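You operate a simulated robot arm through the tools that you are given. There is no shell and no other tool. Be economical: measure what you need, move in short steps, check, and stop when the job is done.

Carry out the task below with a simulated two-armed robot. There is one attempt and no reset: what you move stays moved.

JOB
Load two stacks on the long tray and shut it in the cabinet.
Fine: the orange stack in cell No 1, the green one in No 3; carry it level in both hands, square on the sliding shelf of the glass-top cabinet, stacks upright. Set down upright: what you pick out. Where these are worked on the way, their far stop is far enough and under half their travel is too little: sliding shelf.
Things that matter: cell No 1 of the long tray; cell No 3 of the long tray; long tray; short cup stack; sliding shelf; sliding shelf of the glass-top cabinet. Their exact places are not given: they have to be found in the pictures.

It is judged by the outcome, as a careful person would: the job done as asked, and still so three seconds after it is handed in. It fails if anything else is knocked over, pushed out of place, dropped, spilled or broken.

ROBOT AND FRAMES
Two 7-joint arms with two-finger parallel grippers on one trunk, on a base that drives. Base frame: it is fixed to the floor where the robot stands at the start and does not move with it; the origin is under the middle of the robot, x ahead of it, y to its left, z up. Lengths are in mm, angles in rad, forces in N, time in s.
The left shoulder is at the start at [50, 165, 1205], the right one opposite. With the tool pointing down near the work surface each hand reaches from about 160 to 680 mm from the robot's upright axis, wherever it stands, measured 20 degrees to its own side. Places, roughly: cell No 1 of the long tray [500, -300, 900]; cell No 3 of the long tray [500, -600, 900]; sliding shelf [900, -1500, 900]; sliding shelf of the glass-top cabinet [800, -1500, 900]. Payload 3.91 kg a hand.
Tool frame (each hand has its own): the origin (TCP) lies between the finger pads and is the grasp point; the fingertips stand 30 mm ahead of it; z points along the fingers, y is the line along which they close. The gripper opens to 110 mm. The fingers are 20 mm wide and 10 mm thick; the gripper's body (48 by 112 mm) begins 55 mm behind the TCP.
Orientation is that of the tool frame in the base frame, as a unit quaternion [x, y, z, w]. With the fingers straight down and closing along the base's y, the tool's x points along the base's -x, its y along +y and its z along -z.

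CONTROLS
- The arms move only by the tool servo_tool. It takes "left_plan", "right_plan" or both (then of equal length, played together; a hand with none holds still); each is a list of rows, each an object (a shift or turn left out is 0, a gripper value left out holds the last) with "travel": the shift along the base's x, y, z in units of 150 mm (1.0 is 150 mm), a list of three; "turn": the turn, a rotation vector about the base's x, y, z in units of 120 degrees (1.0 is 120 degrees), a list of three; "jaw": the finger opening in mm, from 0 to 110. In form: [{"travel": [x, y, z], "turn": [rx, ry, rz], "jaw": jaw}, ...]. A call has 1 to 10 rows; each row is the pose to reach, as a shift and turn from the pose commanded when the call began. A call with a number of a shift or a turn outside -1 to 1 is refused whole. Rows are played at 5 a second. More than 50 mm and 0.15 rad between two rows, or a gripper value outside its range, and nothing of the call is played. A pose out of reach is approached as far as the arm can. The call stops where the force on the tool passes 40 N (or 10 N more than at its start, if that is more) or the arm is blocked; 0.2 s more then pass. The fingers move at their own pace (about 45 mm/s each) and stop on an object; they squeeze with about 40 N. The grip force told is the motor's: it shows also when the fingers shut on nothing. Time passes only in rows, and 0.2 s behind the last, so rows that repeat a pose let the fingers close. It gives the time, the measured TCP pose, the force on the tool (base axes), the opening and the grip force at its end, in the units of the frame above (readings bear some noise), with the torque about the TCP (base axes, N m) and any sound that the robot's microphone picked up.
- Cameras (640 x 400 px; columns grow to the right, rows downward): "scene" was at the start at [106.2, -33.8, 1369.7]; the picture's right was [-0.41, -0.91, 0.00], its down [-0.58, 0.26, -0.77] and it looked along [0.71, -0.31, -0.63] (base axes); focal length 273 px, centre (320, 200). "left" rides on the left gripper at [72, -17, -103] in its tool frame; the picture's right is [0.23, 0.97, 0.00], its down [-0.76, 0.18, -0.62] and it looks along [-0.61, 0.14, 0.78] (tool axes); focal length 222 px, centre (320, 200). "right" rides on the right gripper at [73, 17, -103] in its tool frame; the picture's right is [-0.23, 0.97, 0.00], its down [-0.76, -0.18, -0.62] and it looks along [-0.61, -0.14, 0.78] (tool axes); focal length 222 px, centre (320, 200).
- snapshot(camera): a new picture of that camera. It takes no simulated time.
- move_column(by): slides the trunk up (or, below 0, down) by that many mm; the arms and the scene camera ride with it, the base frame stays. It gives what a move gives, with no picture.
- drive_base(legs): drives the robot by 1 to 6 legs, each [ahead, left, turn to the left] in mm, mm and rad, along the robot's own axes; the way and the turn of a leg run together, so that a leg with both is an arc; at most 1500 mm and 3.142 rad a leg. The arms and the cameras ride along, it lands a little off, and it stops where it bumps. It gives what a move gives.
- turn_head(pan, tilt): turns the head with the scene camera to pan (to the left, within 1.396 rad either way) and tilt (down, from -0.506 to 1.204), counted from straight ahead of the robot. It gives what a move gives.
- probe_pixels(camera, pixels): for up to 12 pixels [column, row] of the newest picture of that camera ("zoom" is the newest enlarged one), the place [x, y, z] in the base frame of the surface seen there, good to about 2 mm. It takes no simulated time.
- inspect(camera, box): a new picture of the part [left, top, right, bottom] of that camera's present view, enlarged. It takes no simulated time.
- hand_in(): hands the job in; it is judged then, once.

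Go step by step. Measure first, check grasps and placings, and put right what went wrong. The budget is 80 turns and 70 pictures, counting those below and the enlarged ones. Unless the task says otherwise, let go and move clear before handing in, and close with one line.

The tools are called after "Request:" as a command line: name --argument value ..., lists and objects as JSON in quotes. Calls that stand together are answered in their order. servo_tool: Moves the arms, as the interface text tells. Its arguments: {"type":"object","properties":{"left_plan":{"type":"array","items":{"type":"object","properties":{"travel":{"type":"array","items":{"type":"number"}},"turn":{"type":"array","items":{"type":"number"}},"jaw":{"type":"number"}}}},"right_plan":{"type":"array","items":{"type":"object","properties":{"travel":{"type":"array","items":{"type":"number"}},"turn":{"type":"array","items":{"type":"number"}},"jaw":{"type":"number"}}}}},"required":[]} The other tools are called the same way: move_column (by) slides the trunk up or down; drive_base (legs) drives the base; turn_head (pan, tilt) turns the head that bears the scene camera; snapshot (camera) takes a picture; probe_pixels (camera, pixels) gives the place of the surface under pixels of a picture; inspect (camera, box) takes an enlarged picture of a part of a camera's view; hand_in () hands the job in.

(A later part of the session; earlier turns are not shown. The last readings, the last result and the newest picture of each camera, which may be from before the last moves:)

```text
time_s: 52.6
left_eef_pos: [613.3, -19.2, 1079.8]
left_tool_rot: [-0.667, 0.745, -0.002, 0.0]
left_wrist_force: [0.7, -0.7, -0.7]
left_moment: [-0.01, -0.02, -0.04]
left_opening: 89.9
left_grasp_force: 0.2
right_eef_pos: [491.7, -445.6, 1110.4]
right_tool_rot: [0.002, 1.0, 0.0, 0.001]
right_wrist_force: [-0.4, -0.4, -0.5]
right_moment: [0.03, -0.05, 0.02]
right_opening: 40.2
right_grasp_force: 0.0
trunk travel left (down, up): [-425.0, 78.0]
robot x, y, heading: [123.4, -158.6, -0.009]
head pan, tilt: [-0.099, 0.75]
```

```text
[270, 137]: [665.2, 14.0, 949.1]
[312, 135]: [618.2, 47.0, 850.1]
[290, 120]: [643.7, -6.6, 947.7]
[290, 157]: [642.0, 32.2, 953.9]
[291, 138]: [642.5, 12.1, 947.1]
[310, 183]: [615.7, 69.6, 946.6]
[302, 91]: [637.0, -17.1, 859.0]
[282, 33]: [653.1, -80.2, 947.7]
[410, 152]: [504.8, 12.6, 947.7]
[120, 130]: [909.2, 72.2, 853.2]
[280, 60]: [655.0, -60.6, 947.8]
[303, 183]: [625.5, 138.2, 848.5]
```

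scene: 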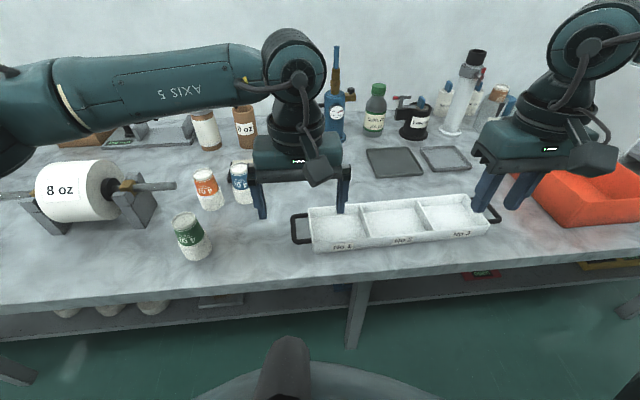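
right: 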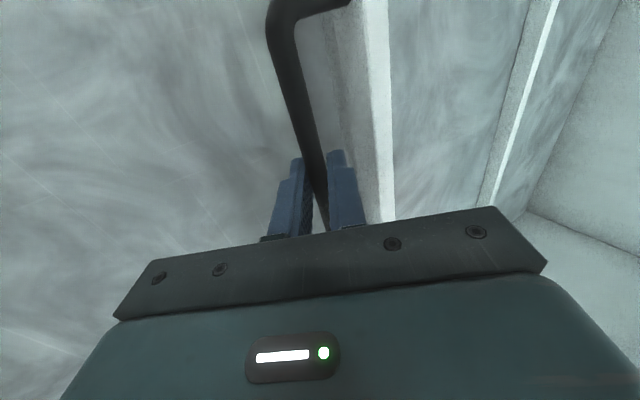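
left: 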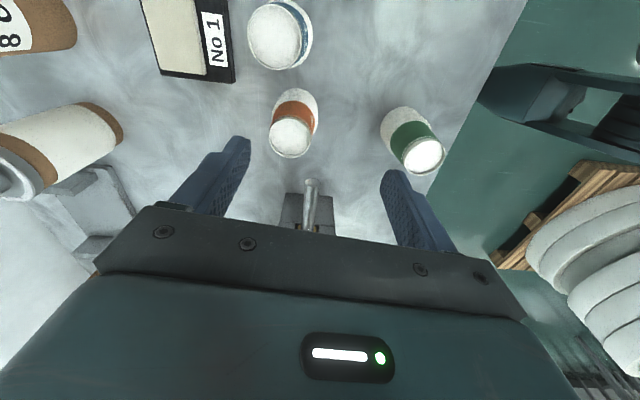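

Orange's top centre is (643,12). I'll move over it, descend to grasp height about 65 mm above its base, and close.

Request:
servo_tool --left_plan '[{"travel": [0.1, 0.1, 0], "turn": [0, 0, 0.05]}, {"travel": [0.2, 0.205, 0], "turn": [0, 0, 0.05]}, {"travel": [0.2, 0.205, -0.25], "turn": [0, 0, 0.05]}, {"travel": [0.2, 0.205, -0.5], "turn": [0, 0, 0.05]}, {"travel": [0.2, 0.205, -0.75], "turn": [0, 0, 0.05]}, {"travel": [0.2, 0.205, -0.9], "turn": [0, 0, 0.05]}, {"travel": [0.2, 0.205, -1.0], "turn": [0, 0, 0.05]}]'

Request:
snapshot --camera "left"

```text
time_s: 54.2
left_eef_pos: [643.5, 11.9, 929.0]
left_tool_rot: [-0.705, 0.709, -0.001, 0.0]
left_wrist_force: [1.0, -0.9, -0.3]
left_moment: [0.02, 0.03, 0.03]
left_opening: 90.1
left_grasp_force: 0.1
right_eef_pos: [491.4, -446.3, 1109.6]
right_tool_rot: [0.001, 1.0, 0.0, 0.0]
right_wrist_force: [-0.4, 0.1, -0.2]
right_moment: [0.0, 0.02, -0.03]
right_opening: 40.0
right_grasp_force: 0.1
trunk travel left (down, up): [-425.0, 78.0]
robot x, y, heading: [121.4, -158.1, -0.009]
head pan, tilt: [-0.099, 0.75]
```

```text
43 pictures are left
```

left: 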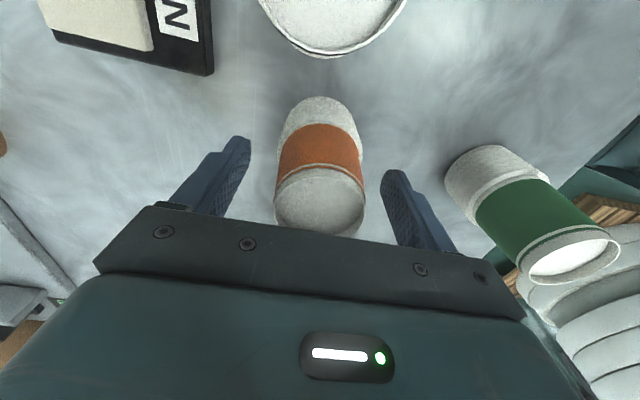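

The orange stack sits centred between the fingers. I'll descend 14 mm, close, and lift a little.

Request:
servo_tool --left_plan '[{"travel": [0, 0, -0.09]}, {"travel": [0, 0, -0.09], "jaw": 0}, {"travel": [0, 0, -0.09], "jaw": 0}, {"travel": [0, 0, -0.09], "jaw": 0}, {"travel": [0, 0, -0.09], "jaw": 0}]'

Request:
servo_tool --left_plan '[{"travel": [0, 0, 0.15]}, {"travel": [0, 0, 0.35]}, {"travel": [0, 0, 0.6]}, {"travel": [0, 0, 0.85]}, {"travel": [0, 0, 1.0]}]'

Request:
snapshot --camera "left"

```text
time_s: 55.4
left_eef_pos: [644.5, 10.8, 917.6]
left_tool_rot: [-0.705, 0.709, -0.001, 0.0]
left_wrist_force: [0.7, 0.8, -0.2]
left_moment: [-0.02, -0.05, 0.0]
left_opening: 58.0
left_grasp_force: 40.0
right_eef_pos: [490.9, -447.6, 1109.4]
right_tool_rot: [0.003, 1.0, 0.001, 0.0]
right_wrist_force: [-0.1, 0.4, -0.9]
right_moment: [0.01, -0.02, 0.02]
right_opening: 39.8
right_grasp_force: 0.0
trunk travel left (down, up): [-425.0, 78.0]
robot x, y, heading: [124.8, -154.3, -0.007]
head pan, tilt: [-0.099, 0.75]
```

```text
time_s: 56.6
left_eef_pos: [643.6, 12.2, 1068.7]
left_tool_rot: [-0.705, 0.71, 0.0, 0.001]
left_wrist_force: [0.1, -0.6, -0.2]
left_moment: [-0.03, 0.03, -0.01]
left_opening: 58.2
left_grasp_force: 39.8
right_eef_pos: [491.6, -447.2, 1109.4]
right_tool_rot: [0.002, 1.0, 0.0, 0.0]
right_wrist_force: [-0.6, 0.2, -0.6]
right_moment: [0.0, -0.02, -0.03]
right_opening: 40.0
right_grasp_force: 0.1
trunk travel left (down, up): [-425.0, 78.0]
robot x, y, heading: [124.5, -160.7, -0.007]
head pan, tilt: [-0.099, 0.75]
```

```text
42 pictures are left
```

left: 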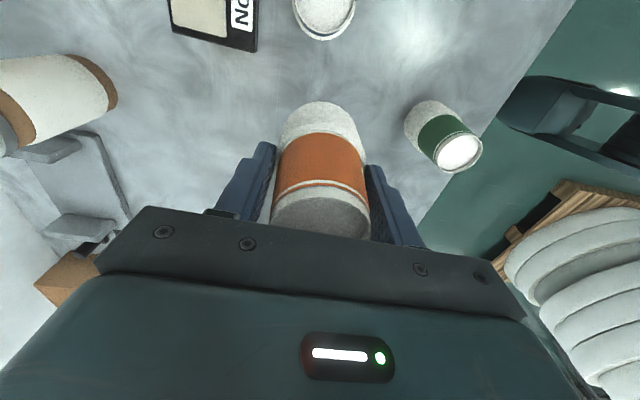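

Orange is held (58 mm, 40 N). I'll drive right so cell No 1 is in easy reach.

Request:
drive_base --legs '[[0, -280, 0.007]]'

Request:
snapshot --camera "left"

Request:
snapshot --camera "scene"

```text
time_s: 59.7
left_eef_pos: [642.7, -268.1, 1066.9]
left_tool_rot: [-0.706, 0.708, -0.001, 0.001]
left_wrist_force: [0.5, -0.7, -0.6]
left_moment: [0.0, -0.02, 0.0]
left_opening: 58.0
left_grasp_force: 39.9
right_eef_pos: [491.7, -727.7, 1109.9]
right_tool_rot: [0.001, 1.0, 0.0, 0.001]
right_wrist_force: [-0.2, -0.5, 0.1]
right_moment: [0.02, 0.0, -0.01]
right_opening: 40.1
right_grasp_force: 0.0
trunk travel left (down, up): [-425.0, 78.0]
robot x, y, heading: [119.9, -441.5, 0.002]
head pan, tilt: [-0.099, 0.75]
```

```text
41 pictures are left
```

left: 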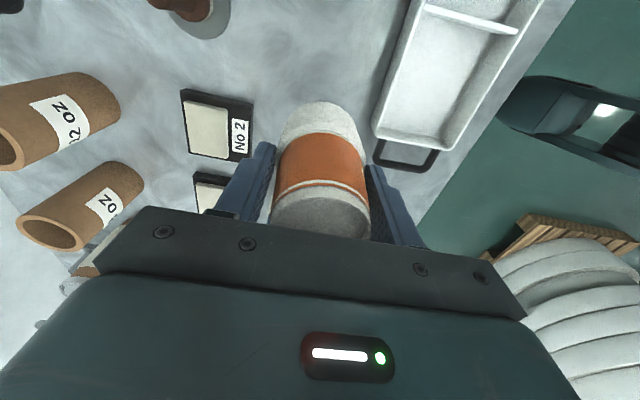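

```text
40 pictures are left
```

scene: 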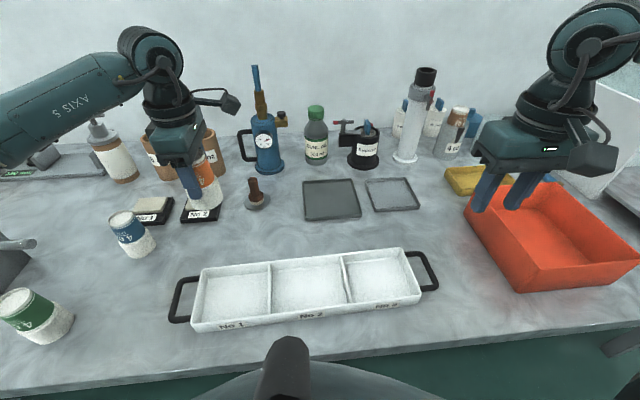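

The tray is unobstructed now. I'll probe the corners and floor of cells 1 and 3 and the handle bars.

Request:
probe_pixels --camera "scene" --pixels '[[204, 268], [268, 262], [194, 322], [272, 314], [236, 290], [380, 275], [348, 303], [343, 256], [417, 297], [403, 250], [174, 302], [430, 275]]'

Request:
inspect --camera "scene" --box '[160, 235, 450, 345]'

```text
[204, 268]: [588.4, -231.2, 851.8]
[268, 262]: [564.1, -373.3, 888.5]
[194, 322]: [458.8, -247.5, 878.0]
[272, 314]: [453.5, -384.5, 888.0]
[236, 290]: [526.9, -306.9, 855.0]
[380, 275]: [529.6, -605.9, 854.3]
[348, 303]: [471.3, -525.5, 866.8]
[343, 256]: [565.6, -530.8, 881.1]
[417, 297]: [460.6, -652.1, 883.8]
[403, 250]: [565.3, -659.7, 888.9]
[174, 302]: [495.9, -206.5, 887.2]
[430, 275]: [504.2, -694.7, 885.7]
```

```text
2.21 times, centred on (305, 290) of scene
```

zoom: 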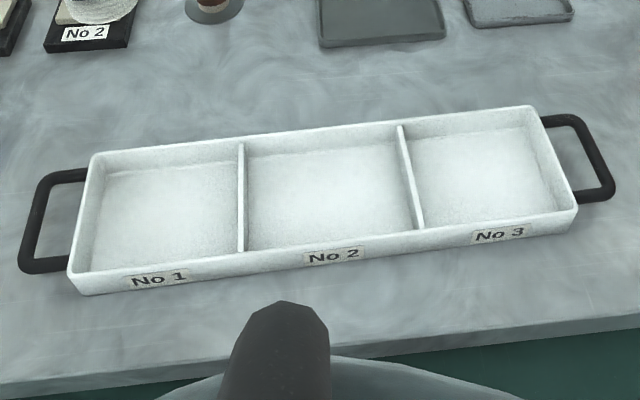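

Cell No 1 centre ≈(508,−312), floor 855. I'll carry orange over it and lower it.

Request:
servo_tool --left_plan '[{"travel": [-0.25, -0.08, 0]}, {"travel": [-0.5, -0.16, 0]}, {"travel": [-0.7, -0.23, 0]}, {"travel": [-0.9, -0.293, 0]}, {"travel": [-0.9, -0.293, -0.25]}, {"travel": [-0.9, -0.293, -0.5]}, {"travel": [-0.9, -0.293, -0.7]}, {"travel": [-0.9, -0.293, -0.85]}]'

Request:
snapshot --camera "left"

Request:
probe_pixels --camera "zoom" --pixels '[[110, 269], [240, 253], [400, 234], [540, 215], [110, 156], [230, 143], [390, 126], [520, 109], [27, 230], [40, 185], [590, 150], [605, 180]]'

```text
time_s: 61.5
left_eef_pos: [507.1, -312.7, 938.3]
left_tool_rot: [-0.706, 0.708, -0.001, 0.001]
left_wrist_force: [-0.2, -0.1, -0.2]
left_moment: [-0.02, -0.04, -0.01]
left_opening: 58.2
left_grasp_force: 40.1
right_eef_pos: [490.7, -727.4, 1109.7]
right_tool_rot: [0.001, 1.0, 0.0, -0.001]
right_wrist_force: [-0.5, 0.9, 0.5]
right_moment: [0.04, -0.02, -0.04]
right_opening: 40.1
right_grasp_force: 0.1
trunk travel left (down, up): [-425.0, 78.0]
robot x, y, heading: [124.3, -438.9, 0.002]
head pan, tilt: [-0.099, 0.75]
```

```text
38 pictures are left
```

left: 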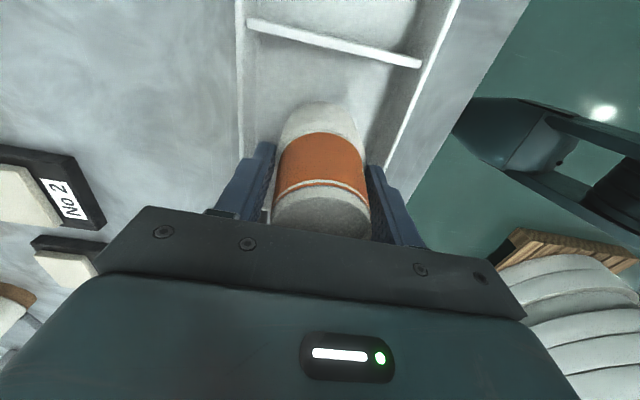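

```text
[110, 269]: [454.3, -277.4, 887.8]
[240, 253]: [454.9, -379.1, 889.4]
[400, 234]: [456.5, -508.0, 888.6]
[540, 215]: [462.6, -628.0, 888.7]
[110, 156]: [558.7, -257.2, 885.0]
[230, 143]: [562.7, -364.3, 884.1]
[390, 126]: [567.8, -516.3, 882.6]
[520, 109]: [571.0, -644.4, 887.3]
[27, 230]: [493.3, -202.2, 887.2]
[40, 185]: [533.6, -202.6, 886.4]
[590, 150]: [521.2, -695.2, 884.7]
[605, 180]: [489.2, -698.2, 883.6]
```

Orange hangs inside cell No 1, clear of the walls. I'll lower the last 15 mm, open modestly and rise.

Request:
servo_tool --left_plan '[{"travel": [0, 0, -0.05]}, {"travel": [0, 0, -0.1]}, {"travel": [0, 0, -0.1], "jaw": 80}, {"travel": [0, 0, -0.1], "jaw": 80}, {"travel": [0, 0, 0.15], "jaw": 80}, {"travel": [0, 0, 0.4]}, {"travel": [0, 0, 0.7]}, {"travel": [0, 0, 1.0]}]'

Request:
snapshot --camera "scene"

```text
time_s: 63.3
left_eef_pos: [506.6, -310.3, 1090.1]
left_tool_rot: [-0.706, 0.708, 0.0, 0.0]
left_wrist_force: [-0.1, 0.8, -0.6]
left_moment: [0.01, 0.01, 0.02]
left_opening: 80.0
left_grasp_force: 0.1
right_eef_pos: [490.9, -728.9, 1108.4]
right_tool_rot: [0.001, 1.0, 0.0, 0.001]
right_wrist_force: [-0.1, 0.9, 0.3]
right_moment: [-0.02, -0.01, -0.01]
right_opening: 40.0
right_grasp_force: 0.1
trunk travel left (down, up): [-425.0, 78.0]
robot x, y, heading: [122.3, -438.2, -0.001]
head pan, tilt: [-0.099, 0.75]
```

```text
37 pictures are left
```

scene: 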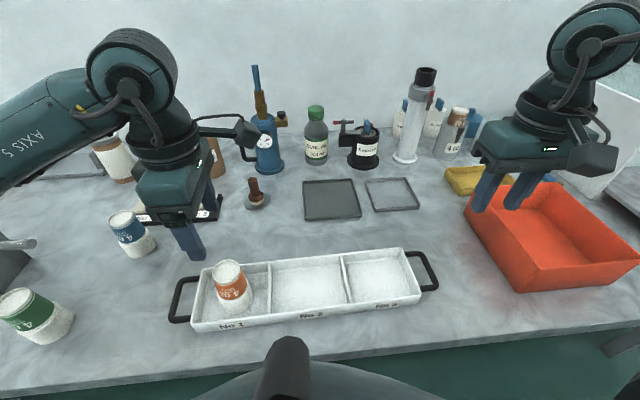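

Orange stands upright in cell No 1 at (230,288). Next, drive left to the green stack.

Request:
drive_base --legs '[[0, 325, 0]]'

Request:
snapshot --camera "left"

Request:
probe_pixels --camera "left" --pixels '[[300, 130], [310, 130], [320, 130], [330, 130], [340, 130], [350, 130], [330, 110], [330, 120], [330, 140], [330, 150], [330, 160], [330, 170]]'

```text
time_s: 66.7
left_eef_pos: [504.8, 14.0, 1089.7]
left_tool_rot: [0.707, -0.707, 0.0, 0.0]
left_wrist_force: [-0.4, -0.3, -0.5]
left_moment: [0.01, 0.04, 0.02]
left_opening: 80.1
left_grasp_force: 0.0
right_eef_pos: [491.4, -403.3, 1110.5]
right_tool_rot: [-0.001, 1.0, -0.001, 0.0]
right_wrist_force: [0.1, -0.1, 0.6]
right_moment: [0.01, -0.05, -0.01]
right_opening: 39.9
right_grasp_force: 0.1
trunk travel left (down, up): [-425.0, 78.0]
robot x, y, heading: [123.8, -113.5, -0.001]
head pan, tilt: [-0.099, 0.75]
```

```text
36 pictures are left
```

left: 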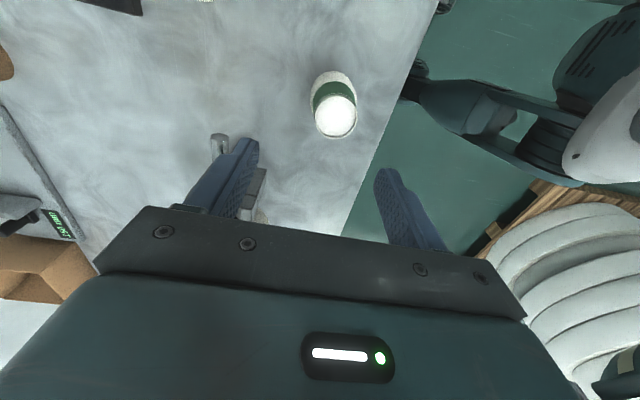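

```text
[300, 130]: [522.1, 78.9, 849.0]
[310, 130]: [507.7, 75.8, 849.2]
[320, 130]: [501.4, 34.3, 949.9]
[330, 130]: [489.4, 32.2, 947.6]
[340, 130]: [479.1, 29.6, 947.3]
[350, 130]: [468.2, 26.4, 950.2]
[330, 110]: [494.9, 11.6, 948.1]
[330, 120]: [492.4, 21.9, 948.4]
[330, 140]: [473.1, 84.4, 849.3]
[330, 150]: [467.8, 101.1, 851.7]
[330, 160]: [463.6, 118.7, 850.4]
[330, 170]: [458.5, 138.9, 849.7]
```

The green top's centre is (487,16). I'll descend, close and lift.

Request:
servo_tool --left_plan '[{"travel": [-0.12, 0.013, 0], "jaw": 90}, {"travel": [-0.12, 0.013, -0.25]}, {"travel": [-0.12, 0.013, -0.5]}, {"travel": [-0.12, 0.013, -0.75]}, {"travel": [-0.12, 0.013, -1.0]}]'

Request:
servo_tool --left_plan '[{"travel": [0, 0, -0.08]}, {"travel": [0, 0, -0.15]}, {"travel": [0, 0, -0.15], "jaw": 0}, {"travel": [0, 0, -0.15], "jaw": 0}, {"travel": [0, 0, -0.15], "jaw": 0}, {"travel": [0, 0, -0.15], "jaw": 0}]'

Request:
servo_tool --left_plan '[{"travel": [0, 0, 0.15]}, {"travel": [0, 0, 0.35]}, {"travel": [0, 0, 0.6]}, {"travel": [0, 0, 0.85]}, {"travel": [0, 0, 1.0]}]'

Request:
snapshot --camera "left"

```text
time_s: 67.9
left_eef_pos: [488.2, 14.0, 939.3]
left_tool_rot: [0.707, -0.707, 0.001, 0.0]
left_wrist_force: [-0.3, -0.3, 0.1]
left_moment: [-0.04, -0.02, -0.01]
left_opening: 89.9
left_grasp_force: 0.1
right_eef_pos: [492.0, -401.9, 1110.6]
right_tool_rot: [-0.001, 1.0, 0.001, 0.0]
right_wrist_force: [-0.3, 0.4, 0.1]
right_moment: [-0.01, -0.05, 0.0]
right_opening: 40.0
right_grasp_force: 0.0
trunk travel left (down, up): [-425.0, 78.0]
robot x, y, heading: [122.3, -113.0, -0.001]
head pan, tilt: [-0.099, 0.75]
```

```text
time_s: 69.3
left_eef_pos: [489.0, 16.3, 917.3]
left_tool_rot: [0.707, -0.707, 0.0, 0.0]
left_wrist_force: [0.4, -0.4, 0.1]
left_moment: [0.01, 0.06, -0.01]
left_opening: 57.7
left_grasp_force: 40.3
right_eef_pos: [492.4, -403.5, 1110.3]
right_tool_rot: [-0.001, 1.0, 0.0, 0.0]
right_wrist_force: [0.1, 0.6, 0.6]
right_moment: [-0.04, 0.02, 0.0]
right_opening: 40.2
right_grasp_force: 0.0
trunk travel left (down, up): [-425.0, 78.0]
robot x, y, heading: [116.6, -116.0, 0.003]
head pan, tilt: [-0.099, 0.75]
```

```text
time_s: 70.5
left_eef_pos: [484.7, 13.9, 1067.7]
left_tool_rot: [0.707, -0.707, -0.001, 0.0]
left_wrist_force: [-0.2, 0.5, -0.8]
left_moment: [-0.04, -0.01, 0.03]
left_opening: 57.8
left_grasp_force: 40.3
right_eef_pos: [492.2, -403.3, 1109.7]
right_tool_rot: [-0.001, 1.0, 0.0, 0.0]
right_wrist_force: [0.1, -0.4, -0.3]
right_moment: [0.06, -0.02, -0.02]
right_opening: 39.7
right_grasp_force: 0.0
trunk travel left (down, up): [-425.0, 78.0]
robot x, y, heading: [121.8, -114.6, -0.0]
head pan, tilt: [-0.099, 0.75]
```

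```text
35 pictures are left
```

left: 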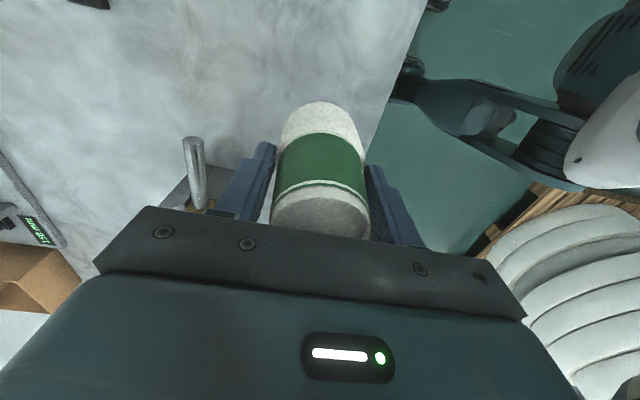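

Green is held (57.8 mm, 40 N), its base at z≈1000, well above orange's top at 956. I'll drive right to cell No 3.

Request:
drive_base --legs '[[0, -606, 0]]'

Request:
snapshot --camera "left"

Request:
snapshot --camera "scene"

```text
time_s: 76.4
left_eef_pos: [486.5, -603.7, 1066.3]
left_tool_rot: [-0.706, 0.708, -0.001, 0.001]
left_wrist_force: [-0.2, 0.8, -0.4]
left_moment: [0.0, 0.0, 0.0]
left_opening: 58.0
left_grasp_force: 40.4
right_eef_pos: [491.5, -1021.0, 1109.4]
right_tool_rot: [0.0, 1.0, 0.0, 0.0]
right_wrist_force: [-0.3, 0.1, 0.4]
right_moment: [-0.03, 0.01, -0.01]
right_opening: 40.0
right_grasp_force: 0.2
trunk travel left (down, up): [-425.0, 78.0]
robot x, y, heading: [120.3, -727.1, -0.0]
head pan, tilt: [-0.099, 0.75]
```

```text
34 pictures are left
```

left: 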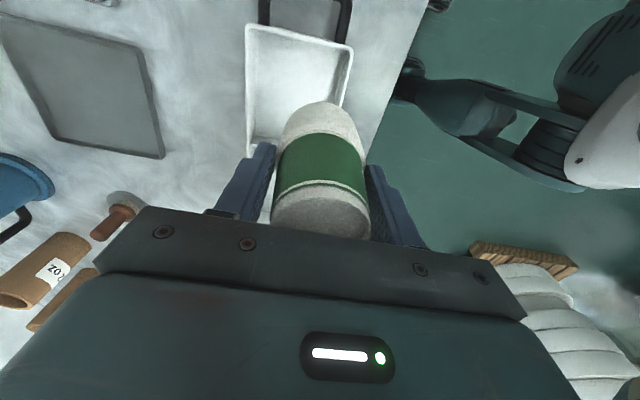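

```text
33 pictures are left
```

scene: 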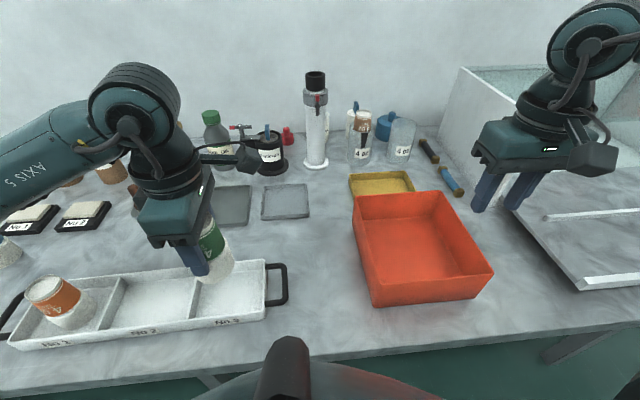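

I'll shift (+28, +12) to the cell No 3 centre (515,−592), lower, release and rise.

Request:
servo_tool --left_plan '[{"travel": [0.1, 0.04, 0]}, {"travel": [0.187, 0.078, 0]}, {"travel": [0.187, 0.078, -0.25]}, {"travel": [0.187, 0.078, -0.5]}, {"travel": [0.187, 0.078, -0.7]}, {"travel": [0.187, 0.078, -0.85]}]'

Request:
snapshot --camera "left"

```text
time_s: 77.8
left_eef_pos: [516.4, -588.9, 937.6]
left_tool_rot: [-0.706, 0.709, -0.001, 0.0]
left_wrist_force: [0.4, 1.1, -0.5]
left_moment: [0.04, 0.02, 0.05]
left_opening: 58.1
left_grasp_force: 39.9
right_eef_pos: [491.4, -1020.5, 1110.1]
right_tool_rot: [0.001, 1.0, 0.0, 0.0]
right_wrist_force: [0.8, -0.1, 0.4]
right_moment: [0.06, -0.03, -0.01]
right_opening: 40.1
right_grasp_force: 0.0
trunk travel left (down, up): [-425.0, 78.0]
robot x, y, heading: [126.1, -734.7, -0.002]
head pan, tilt: [-0.099, 0.75]
```

```text
32 pictures are left
```

left: 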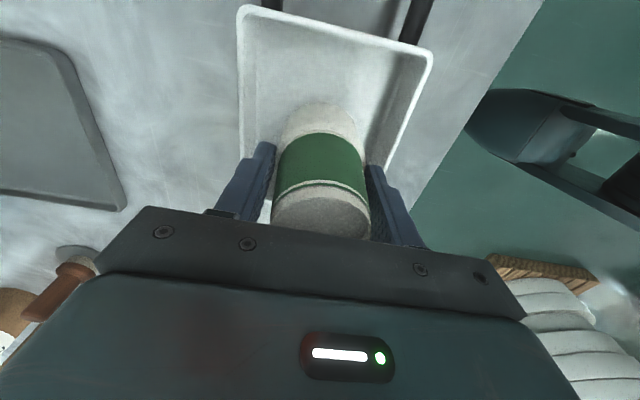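

Green hangs well inside cell No 3. Lower the last 14 mm, release, rise, and check.

Request:
servo_tool --left_plan '[{"travel": [0, 0, -0.05]}, {"travel": [0, 0, -0.095]}, {"travel": [0, 0, -0.095], "jaw": 80}, {"travel": [0, 0, -0.095], "jaw": 80}, {"travel": [0, 0, 0.15], "jaw": 80}, {"travel": [0, 0, 0.4]}, {"travel": [0, 0, 0.7]}, {"travel": [0, 0, 1.0]}]'

Request:
servo_tool --left_plan '[{"travel": [-0.08, 0.05, 0], "turn": [0, 0, -0.07]}, {"travel": [-0.16, 0.1, 0], "turn": [0, 0, -0.14]}, {"travel": [-0.24, 0.15, 0], "turn": [0, 0, -0.21]}, {"travel": [-0.32, 0.2, 0], "turn": [0, 0, -0.28]}, {"travel": [-0.4, 0.25, 0], "turn": [0, 0, -0.35]}, {"travel": [-0.48, 0.3, 0], "turn": [0, 0, -0.42]}, {"travel": [-0.56, 0.35, 0], "turn": [0, 0, -0.49]}, {"travel": [-0.64, 0.4, 0], "turn": [0, 0, -0.56]}, {"travel": [-0.72, 0.45, 0], "turn": [0, 0, -0.63]}, {"travel": [-0.8, 0.5, 0], "turn": [0, 0, -0.7]}]'

Request:
snapshot --camera "scene"

```text
time_s: 79.6
left_eef_pos: [513.2, -593.1, 1088.6]
left_tool_rot: [-0.706, 0.708, -0.001, 0.0]
left_wrist_force: [0.2, 0.3, -0.3]
left_moment: [-0.03, -0.01, 0.0]
left_opening: 79.8
left_grasp_force: 0.0
right_eef_pos: [492.6, -1020.5, 1110.6]
right_tool_rot: [0.0, 1.0, 0.001, 0.0]
right_wrist_force: [-0.8, -0.6, 0.7]
right_moment: [0.0, 0.01, -0.02]
right_opening: 39.9
right_grasp_force: 0.1
trunk travel left (down, up): [-425.0, 78.0]
robot x, y, heading: [120.1, -731.0, 0.001]
head pan, tilt: [-0.099, 0.75]
```

```text
time_s: 81.8
left_eef_pos: [395.3, -516.9, 1091.5]
left_tool_rot: [-0.05, 0.999, -0.001, 0.001]
left_wrist_force: [0.9, 0.1, -0.2]
left_moment: [0.01, 0.01, 0.0]
left_opening: 80.1
left_grasp_force: 0.0
right_eef_pos: [490.4, -1020.8, 1109.8]
right_tool_rot: [0.0, 1.0, 0.0, 0.0]
right_wrist_force: [1.1, 0.8, 0.0]
right_moment: [0.05, -0.01, 0.04]
right_opening: 40.1
right_grasp_force: 0.0
trunk travel left (down, up): [-425.0, 78.0]
robot x, y, heading: [122.5, -731.6, -0.004]
head pan, tilt: [-0.099, 0.75]
```

```text
31 pictures are left
```

scene: 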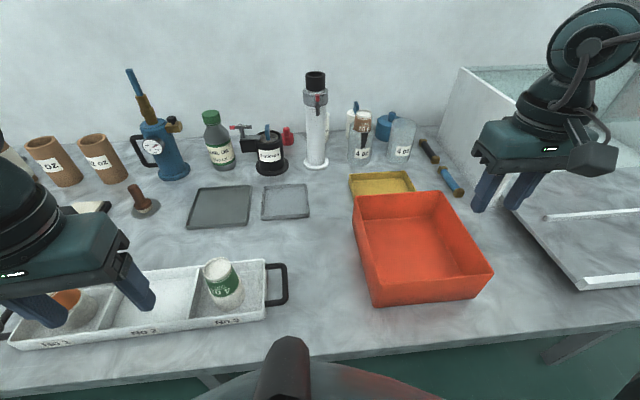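

Both stacks stand upright in the right cells. I'll centre the robot on the tray (y≈−450) and look at the handles.

Request:
drive_base --legs '[[0, 280, 0]]'

Request:
servo_tool --left_plan '[{"travel": [0.2, 0.05, -0.1], "turn": [0, 0, -0.0345], "jaw": 60}, {"travel": [0.4, 0.1, -0.2], "turn": [0, 0, -0.0345], "jaw": 60}, {"travel": [0.6, 0.15, -0.3], "turn": [0, 0, -0.0345], "jaw": 60}]' --right_plan '[{"travel": [0, 0, -0.1], "turn": [0, 0, 0.0134], "jaw": 60}, {"travel": [0.0, 0.1, -0.2], "turn": [0, 0, 0.0134], "jaw": 60}, {"travel": [0.05, 0.15, -0.3], "turn": [0, 0, 0.0134], "jaw": 60}]'

Request:
snapshot --camera "left"

Request:
snapshot --camera "right"

Request:
snapshot --camera "scene"

```text
time_s: 84.9
left_eef_pos: [394.1, -234.7, 1091.1]
left_tool_rot: [-0.053, 0.999, -0.001, 0.0]
left_wrist_force: [-0.1, -0.3, 0.1]
left_moment: [0.02, 0.02, -0.03]
left_opening: 79.8
left_grasp_force: 0.1
right_eef_pos: [493.6, -739.3, 1109.8]
right_tool_rot: [-0.001, 1.0, 0.0, 0.001]
right_wrist_force: [-0.1, 0.4, -0.1]
right_moment: [0.01, 0.01, -0.03]
right_opening: 39.9
right_grasp_force: 0.1
trunk travel left (down, up): [-425.0, 78.0]
robot x, y, heading: [116.7, -454.3, 0.004]
head pan, tilt: [-0.099, 0.75]
```

```text
time_s: 85.7
left_eef_pos: [488.6, -211.8, 1044.9]
left_tool_rot: [-0.016, 1.0, 0.001, 0.0]
left_wrist_force: [-0.2, 0.4, 1.0]
left_moment: [0.01, 0.02, -0.01]
left_opening: 60.1
left_grasp_force: 0.1
right_eef_pos: [500.8, -716.3, 1064.9]
right_tool_rot: [-0.015, 1.0, -0.001, 0.0]
right_wrist_force: [-0.1, -1.2, -1.0]
right_moment: [0.0, 0.02, -0.01]
right_opening: 60.1
right_grasp_force: 0.1
trunk travel left (down, up): [-425.0, 78.0]
robot x, y, heading: [120.4, -450.6, 0.002]
head pan, tilt: [-0.099, 0.75]
```

```text
30 pictures are left
```

left: 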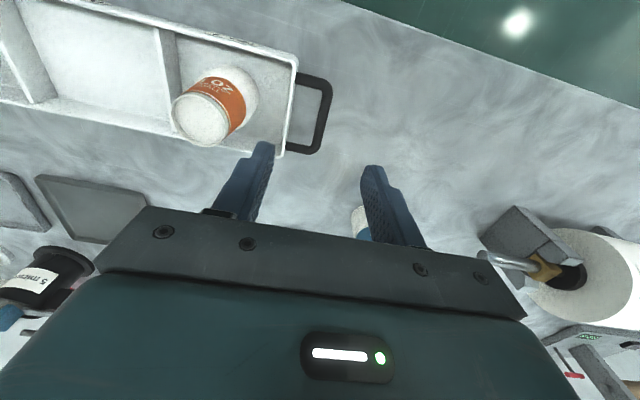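

```text
29 pictures are left
```

right: 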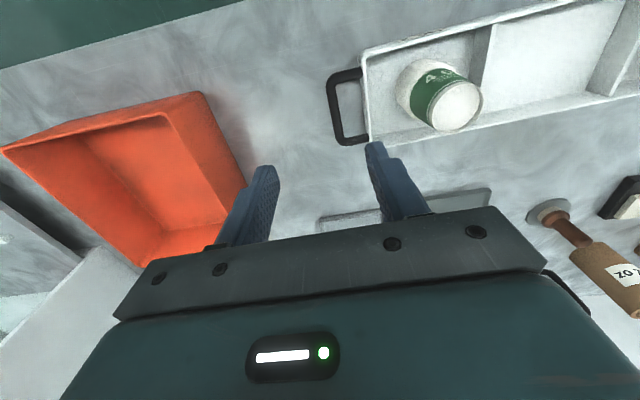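

```text
28 pictures are left
```

scene: 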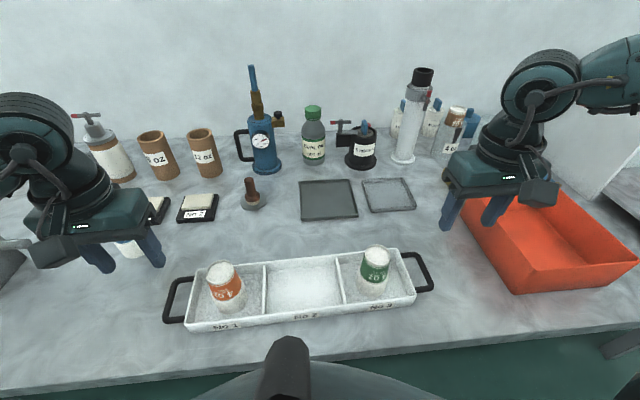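

Handles show clearly: left hand at (328,115), right hand at (335,105). I'll probe both bars for place, thickness and angle.

Request:
probe_pixels --camera "left" --pixels '[[328, 95], [325, 115], [321, 135], [320, 114], [330, 116], [322, 80], [314, 150], [305, 77]]'

Request:
probe_pixels --camera "right" --pixels '[[330, 90], [333, 105], [337, 125], [328, 107], [338, 106], [333, 80], [345, 138], [352, 72]]'

Request:
probe_pixels --camera "scene" --pixels '[[187, 279], [168, 320], [173, 300], [169, 300], [177, 300], [425, 256], [430, 285], [427, 270], [424, 271], [431, 270], [530, 225], [560, 280]]'

```text
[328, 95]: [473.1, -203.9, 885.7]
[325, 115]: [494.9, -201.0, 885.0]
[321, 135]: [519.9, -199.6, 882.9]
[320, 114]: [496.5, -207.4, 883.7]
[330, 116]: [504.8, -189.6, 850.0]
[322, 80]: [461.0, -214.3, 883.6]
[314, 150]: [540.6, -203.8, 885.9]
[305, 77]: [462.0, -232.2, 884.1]
```

```text
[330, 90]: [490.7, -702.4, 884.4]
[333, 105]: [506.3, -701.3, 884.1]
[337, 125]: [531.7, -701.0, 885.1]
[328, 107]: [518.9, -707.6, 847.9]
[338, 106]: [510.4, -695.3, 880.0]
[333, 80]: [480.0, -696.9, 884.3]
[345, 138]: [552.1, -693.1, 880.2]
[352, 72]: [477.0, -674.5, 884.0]
```

```text
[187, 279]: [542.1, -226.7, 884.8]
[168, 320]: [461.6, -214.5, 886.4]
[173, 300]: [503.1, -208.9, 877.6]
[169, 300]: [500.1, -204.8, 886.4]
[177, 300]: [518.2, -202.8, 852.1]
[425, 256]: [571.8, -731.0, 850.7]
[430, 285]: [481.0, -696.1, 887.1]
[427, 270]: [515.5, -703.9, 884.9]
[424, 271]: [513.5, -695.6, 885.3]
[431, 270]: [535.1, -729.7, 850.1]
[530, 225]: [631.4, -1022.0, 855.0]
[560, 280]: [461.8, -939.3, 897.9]
```

Left bar centre ≈(501,−204,880), right ≈(515,−700,880), yaw 0.028 rad. I'll lower both hands over the bars with the jaws at 34 mm.

Request:
servo_tool --left_plan '[{"travel": [0.083, 0.052, 0], "jaw": 34}, {"travel": [0.083, 0.052, -0.2]}, {"travel": [0.083, 0.052, -0.4]}, {"travel": [0.083, 0.052, -0.6]}, {"travel": [0.083, 0.052, -0.65]}]' --right_plan '[{"travel": [0.095, 0.109, 0], "jaw": 34}, {"travel": [0.095, 0.109, -0.2]}, {"travel": [0.095, 0.109, -0.45]}, {"travel": [0.095, 0.109, -0.7]}, {"travel": [0.095, 0.109, -0.783]}]'

Request:
snapshot --camera "left"

Request:
snapshot --camera "right"

```text
time_s: 86.9
left_eef_pos: [496.8, -203.8, 947.1]
left_tool_rot: [-0.017, 1.0, -0.001, -0.001]
left_wrist_force: [-0.6, 0.3, 0.4]
left_moment: [0.0, 0.0, 0.01]
left_opening: 34.2
left_grasp_force: 0.0
right_eef_pos: [512.4, -698.5, 948.1]
right_tool_rot: [-0.015, 1.0, 0.0, 0.0]
right_wrist_force: [0.1, -0.2, 0.4]
right_moment: [0.0, 0.01, 0.0]
right_opening: 34.1
right_grasp_force: 0.0
trunk travel left (down, up): [-425.0, 78.0]
robot x, y, heading: [122.4, -452.2, 0.001]
head pan, tilt: [-0.099, 0.75]
```

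```text
27 pictures are left
```

left: 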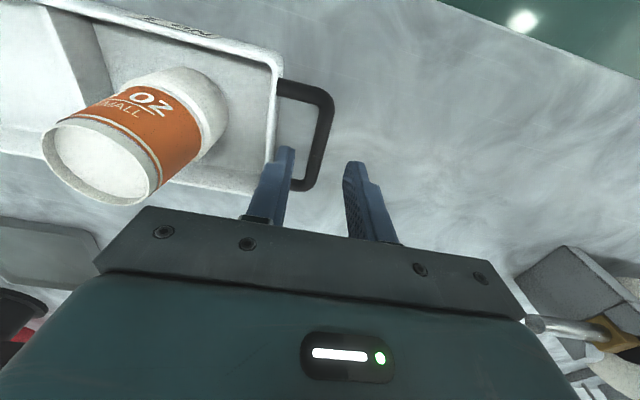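

```text
26 pictures are left
```

right: 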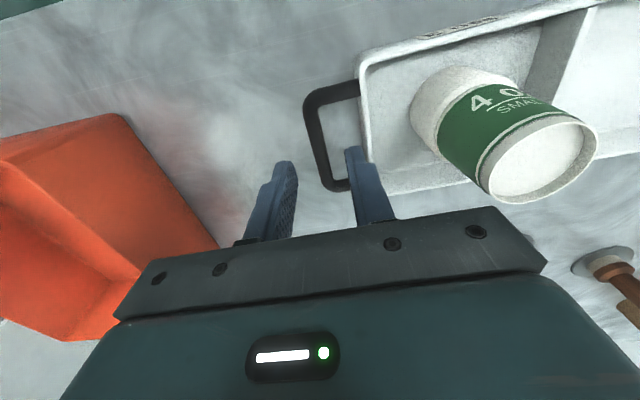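

The bars lie between the fingers of both hands. I'll descend 55 mm and close both.

Request:
servo_tool --left_plan '[{"travel": [0.02, 0, -0.2]}, {"travel": [0.02, 0, -0.367]}, {"travel": [0.02, 0, -0.367]}, {"travel": [0.02, 0, -0.367], "jaw": 0}, {"travel": [0.02, 0, -0.367], "jaw": 0}, {"travel": [0.02, 0, -0.367], "jaw": 0}]' --right_plan '[{"travel": [0.015, -0.01, -0.2]}, {"travel": [0.015, -0.01, -0.373]}, {"travel": [0.015, -0.01, -0.373]}, {"travel": [0.015, -0.01, -0.373], "jaw": 0}, {"travel": [0.015, -0.01, -0.373], "jaw": 0}, {"travel": [0.015, -0.01, -0.373], "jaw": 0}]'

Request:
snapshot --camera "scene"

```text
time_s: 88.3
left_eef_pos: [500.2, -204.4, 893.7]
left_tool_rot: [-0.016, 1.0, -0.001, -0.001]
left_wrist_force: [0.3, -3.5, 0.0]
left_moment: [-0.05, 0.01, -0.02]
left_opening: 11.1
left_grasp_force: 40.3
right_eef_pos: [514.8, -699.8, 890.1]
right_tool_rot: [-0.015, 1.0, 0.001, 0.001]
right_wrist_force: [-0.1, 3.8, 0.3]
right_moment: [0.06, -0.05, 0.05]
right_opening: 11.1
right_grasp_force: 39.8
trunk travel left (down, up): [-425.0, 78.0]
robot x, y, heading: [123.0, -452.2, 0.002]
head pan, tilt: [-0.099, 0.75]
```

```text
25 pictures are left
```

scene: 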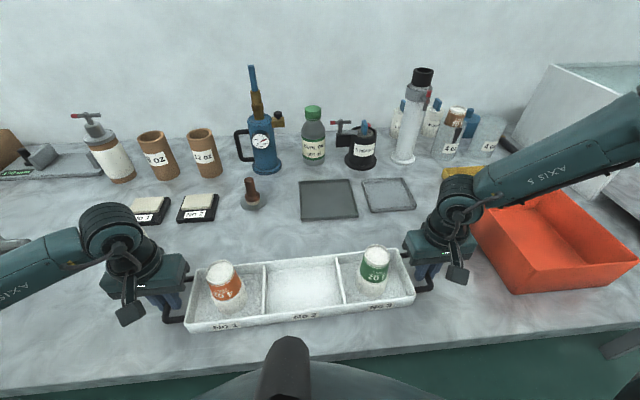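

Both bars are gripped (11.1 mm, 40 N each). I'll check the bin's rim height, then raise both hands together gently.

Request:
probe_pixels --camera "scene" --pixels '[[545, 197], [515, 262], [600, 222], [474, 220], [630, 262], [565, 265]]'

Request:
servo_tool --left_plan '[{"travel": [0, 0, 0.03]}, {"travel": [0, 0, 0.07]}, {"travel": [0, 0, 0.13]}, {"travel": [0, 0, 0.2]}, {"travel": [0, 0, 0.28]}, {"travel": [0, 0, 0.36]}, {"travel": [0, 0, 0.44]}, {"travel": [0, 0, 0.5]}, {"travel": [0, 0, 0.54]}, {"travel": [0, 0, 0.55]}]' --right_plan '[{"travel": [0, 0, 0.03]}, {"travel": [0, 0, 0.07]}, {"travel": [0, 0, 0.13]}, {"travel": [0, 0, 0.2]}, {"travel": [0, 0, 0.28]}, {"travel": [0, 0, 0.36]}, {"travel": [0, 0, 0.44]}, {"travel": [0, 0, 0.5]}, {"travel": [0, 0, 0.54]}, {"travel": [0, 0, 0.55]}]'

Request:
snapshot --camera "scene"

```text
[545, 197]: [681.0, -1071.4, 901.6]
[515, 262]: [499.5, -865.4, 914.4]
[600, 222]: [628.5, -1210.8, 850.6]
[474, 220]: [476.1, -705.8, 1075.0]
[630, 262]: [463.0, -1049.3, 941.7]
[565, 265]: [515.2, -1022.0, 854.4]
```

```text
time_s: 90.5
left_eef_pos: [500.0, -206.3, 975.7]
left_tool_rot: [-0.016, 1.0, -0.001, 0.0]
left_wrist_force: [0.7, -14.2, -2.3]
left_moment: [-0.16, -0.09, 0.04]
left_opening: 11.2
left_grasp_force: 40.3
right_eef_pos: [516.6, -701.0, 972.9]
right_tool_rot: [-0.015, 1.0, 0.001, 0.0]
right_wrist_force: [-0.8, 14.1, -2.6]
right_moment: [0.14, 0.1, 0.06]
right_opening: 11.2
right_grasp_force: 40.2
trunk travel left (down, up): [-425.0, 78.0]
robot x, y, heading: [122.5, -452.3, -0.0]
head pan, tilt: [-0.099, 0.75]
```

```text
24 pictures are left
```

scene: 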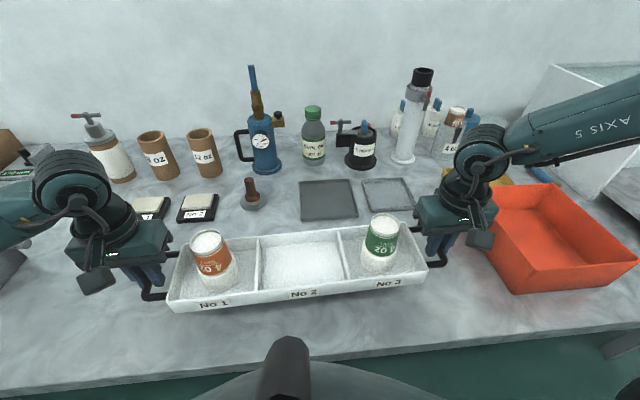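

The tray is lifted level with both stacks upright. I'll raise the column 70 mm to clear the bin (rim ≈945) and drive right toward the shelf.

Request:
move_column --by 70

Request:
drive_base --legs '[[0, -200, 0]]'

Request:
snapshot --camera "scene"

```text
time_s: 91.5
left_eef_pos: [499.6, -205.2, 1045.6]
left_tool_rot: [-0.015, 1.0, -0.001, 0.0]
left_wrist_force: [0.8, -18.3, -2.4]
left_moment: [-0.19, 0.01, 0.06]
left_opening: 11.4
left_grasp_force: 40.7
right_eef_pos: [515.8, -701.5, 1044.4]
right_tool_rot: [-0.015, 1.0, 0.0, 0.0]
right_wrist_force: [-0.9, 18.0, -2.4]
right_moment: [0.24, 0.04, 0.12]
right_opening: 11.4
right_grasp_force: 40.0
trunk travel left (down, up): [-495.0, 8.0]
robot x, y, heading: [123.5, -451.5, -0.001]
head pan, tilt: [-0.099, 0.75]
```

```text
time_s: 93.9
left_eef_pos: [500.3, -403.3, 1046.2]
left_tool_rot: [-0.016, 1.0, -0.001, 0.0]
left_wrist_force: [1.8, -19.5, -2.8]
left_moment: [-0.24, 0.0, 0.04]
left_opening: 11.3
left_grasp_force: 40.1
right_eef_pos: [516.3, -899.1, 1043.1]
right_tool_rot: [-0.017, 1.0, 0.001, 0.0]
right_wrist_force: [-1.3, 19.6, -3.1]
right_moment: [0.23, 0.03, 0.12]
right_opening: 11.1
right_grasp_force: 40.0
trunk travel left (down, up): [-495.0, 8.0]
robot x, y, heading: [121.6, -649.0, 0.005]
head pan, tilt: [-0.099, 0.75]
```

```text
23 pictures are left
```

scene: 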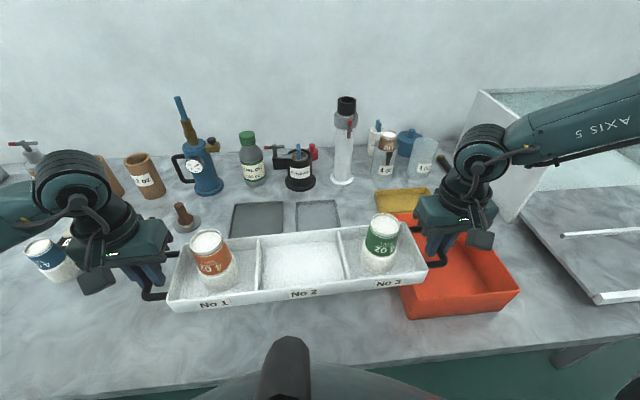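

All is steady, though a ~19 N pull between the hands suggests they sit slightly too far apart. I'll ease that, and check where the right forearm is relative to the cabinet's walls.

Request:
probe_pixels --camera "scene" --pixels '[[520, 125], [560, 120], [600, 105], [630, 90], [600, 150], [630, 140], [484, 95], [515, 92], [465, 135], [505, 160]]'

Request:
servo_tool --left_plan '[{"travel": [0, -0.004, 0]}, {"travel": [0, -0.008, 0]}, {"travel": [0, -0.008, 0]}]' --right_plan '[{"travel": [0, 0.004, 0]}, {"travel": [0, 0.008, 0]}, {"travel": [0, 0.008, 0]}]'

```text
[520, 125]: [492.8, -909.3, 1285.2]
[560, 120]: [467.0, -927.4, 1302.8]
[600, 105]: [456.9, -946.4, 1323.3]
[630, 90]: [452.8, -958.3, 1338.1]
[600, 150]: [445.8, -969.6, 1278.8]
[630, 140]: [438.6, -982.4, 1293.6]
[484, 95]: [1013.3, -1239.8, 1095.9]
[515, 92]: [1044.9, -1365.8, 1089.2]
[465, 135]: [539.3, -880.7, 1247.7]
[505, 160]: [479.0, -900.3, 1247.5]
```

```text
time_s: 94.7
left_eef_pos: [500.1, -403.6, 1044.9]
left_tool_rot: [-0.018, 1.0, -0.001, 0.0]
left_wrist_force: [-0.1, 12.9, -3.2]
left_moment: [0.18, 0.11, -0.06]
left_opening: 11.0
left_grasp_force: 40.4
right_eef_pos: [518.1, -898.8, 1044.0]
right_tool_rot: [-0.014, 1.0, -0.001, 0.0]
right_wrist_force: [-0.1, -10.9, -3.3]
right_moment: [-0.11, -0.13, 0.13]
right_opening: 11.3
right_grasp_force: 40.3
trunk travel left (down, up): [-495.0, 8.0]
robot x, y, heading: [125.0, -653.1, 0.004]
head pan, tilt: [-0.099, 0.75]
```

Forces are small and the forearm (x≤540) clears the cabinet. I'll drive the rest of the way to the shelf.

Request:
drive_base --legs '[[0, -440, 0], [0, -437, 0]]'

Request:
drive_base --legs '[[0, 0, -0.031]]'

Request:
snapshot --camera "scene"

```text
time_s: 103.1
left_eef_pos: [505.4, -1287.2, 1045.3]
left_tool_rot: [-0.017, 1.0, 0.001, -0.001]
left_wrist_force: [-0.6, 23.8, -3.0]
left_moment: [0.31, -0.01, 0.02]
left_opening: 11.5
left_grasp_force: 39.9
right_eef_pos: [520.1, -1782.7, 1042.4]
right_tool_rot: [-0.015, 1.0, -0.001, -0.001]
right_wrist_force: [0.9, -23.8, -2.3]
right_moment: [-0.27, 0.08, 0.14]
right_opening: 11.4
right_grasp_force: 40.1
trunk travel left (down, up): [-495.0, 8.0]
robot x, y, heading: [124.5, -1532.9, 0.001]
head pan, tilt: [-0.099, 0.75]
```

```text
time_s: 103.9
left_eef_pos: [513.0, -1297.4, 1045.3]
left_tool_rot: [-0.001, 1.0, 0.0, 0.0]
left_wrist_force: [1.1, 0.4, -3.1]
left_moment: [0.05, 0.04, -0.02]
left_opening: 11.3
left_grasp_force: 39.9
right_eef_pos: [512.3, -1794.9, 1043.4]
right_tool_rot: [0.0, 1.0, -0.001, -0.002]
right_wrist_force: [0.0, -0.9, -1.7]
right_moment: [-0.03, 0.01, 0.17]
right_opening: 11.3
right_grasp_force: 40.1
trunk travel left (down, up): [-495.0, 8.0]
robot x, y, heading: [128.1, -1532.0, -0.029]
head pan, tilt: [-0.099, 0.75]
```

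```text
22 pictures are left
```

scene: 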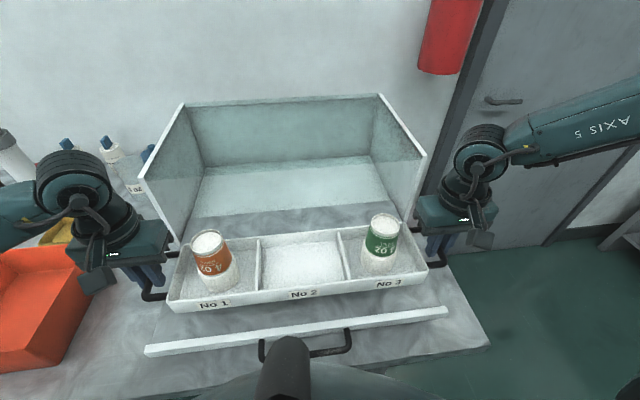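

The tray hangs square above the shelf (left x 513.0, right 512.3, yaw ≈0). I'll shift it +15 mm in x and +6 mm in y to the pocket centre, then lower by the column.

Request:
servo_tool --left_plan '[{"travel": [0.03, 0.01, 0]}, {"travel": [0.06, 0.02, 0]}, {"travel": [0.09, 0.03, 0]}, {"travel": [0.1, 0.038, 0]}, {"travel": [0.1, 0.038, 0]}]' --right_plan '[{"travel": [0.03, 0.01, 0]}, {"travel": [0.06, 0.02, 0]}, {"travel": [0.09, 0.03, 0]}, {"travel": [0.104, 0.038, 0]}, {"travel": [0.104, 0.038, 0]}]'

Request:
move_column --by -80

Request:
snapshot --camera "scene"

Request:
snapshot --camera "left"

```text
time_s: 105.1
left_eef_pos: [527.1, -1293.0, 1046.0]
left_tool_rot: [-0.001, 1.0, 0.001, -0.002]
left_wrist_force: [0.9, 2.1, -2.8]
left_moment: [0.04, 0.19, -0.04]
left_opening: 11.6
left_grasp_force: 40.2
right_eef_pos: [528.5, -1788.9, 1042.7]
right_tool_rot: [0.001, 1.0, -0.002, -0.001]
right_wrist_force: [-0.4, -3.7, -2.4]
right_moment: [-0.05, -0.1, 0.13]
right_opening: 11.4
right_grasp_force: 40.1
trunk travel left (down, up): [-495.0, 8.0]
robot x, y, heading: [127.2, -1528.6, -0.033]
head pan, tilt: [-0.099, 0.75]
```

```text
time_s: 106.3
left_eef_pos: [528.2, -1293.8, 965.3]
left_tool_rot: [-0.001, 1.0, 0.001, -0.001]
left_wrist_force: [0.4, 5.1, -2.1]
left_moment: [0.1, -0.03, -0.02]
left_opening: 11.3
left_grasp_force: 39.9
right_eef_pos: [527.6, -1788.4, 964.8]
right_tool_rot: [0.001, 1.0, -0.001, -0.002]
right_wrist_force: [0.6, -4.0, -1.6]
right_moment: [-0.06, 0.06, 0.1]
right_opening: 11.4
right_grasp_force: 40.2
trunk travel left (down, up): [-415.0, 88.0]
robot x, y, heading: [128.2, -1530.7, -0.029]
head pan, tilt: [-0.099, 0.75]
```

```text
21 pictures are left
```

scene: 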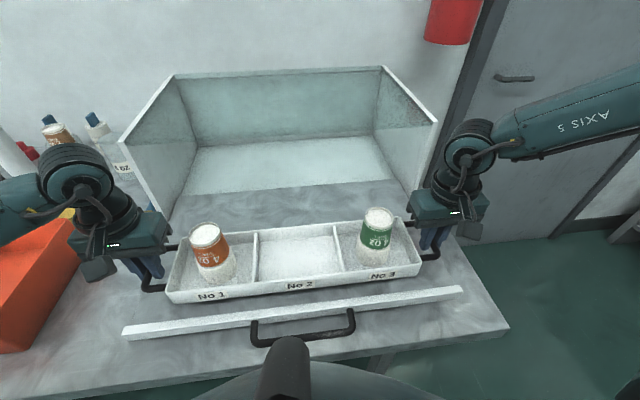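

```text
20 pictures are left
```

left: 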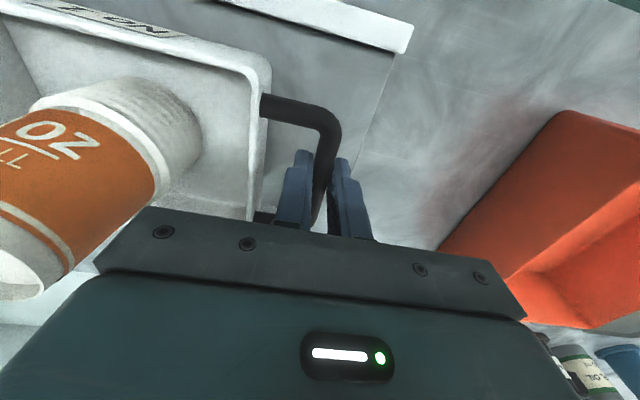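

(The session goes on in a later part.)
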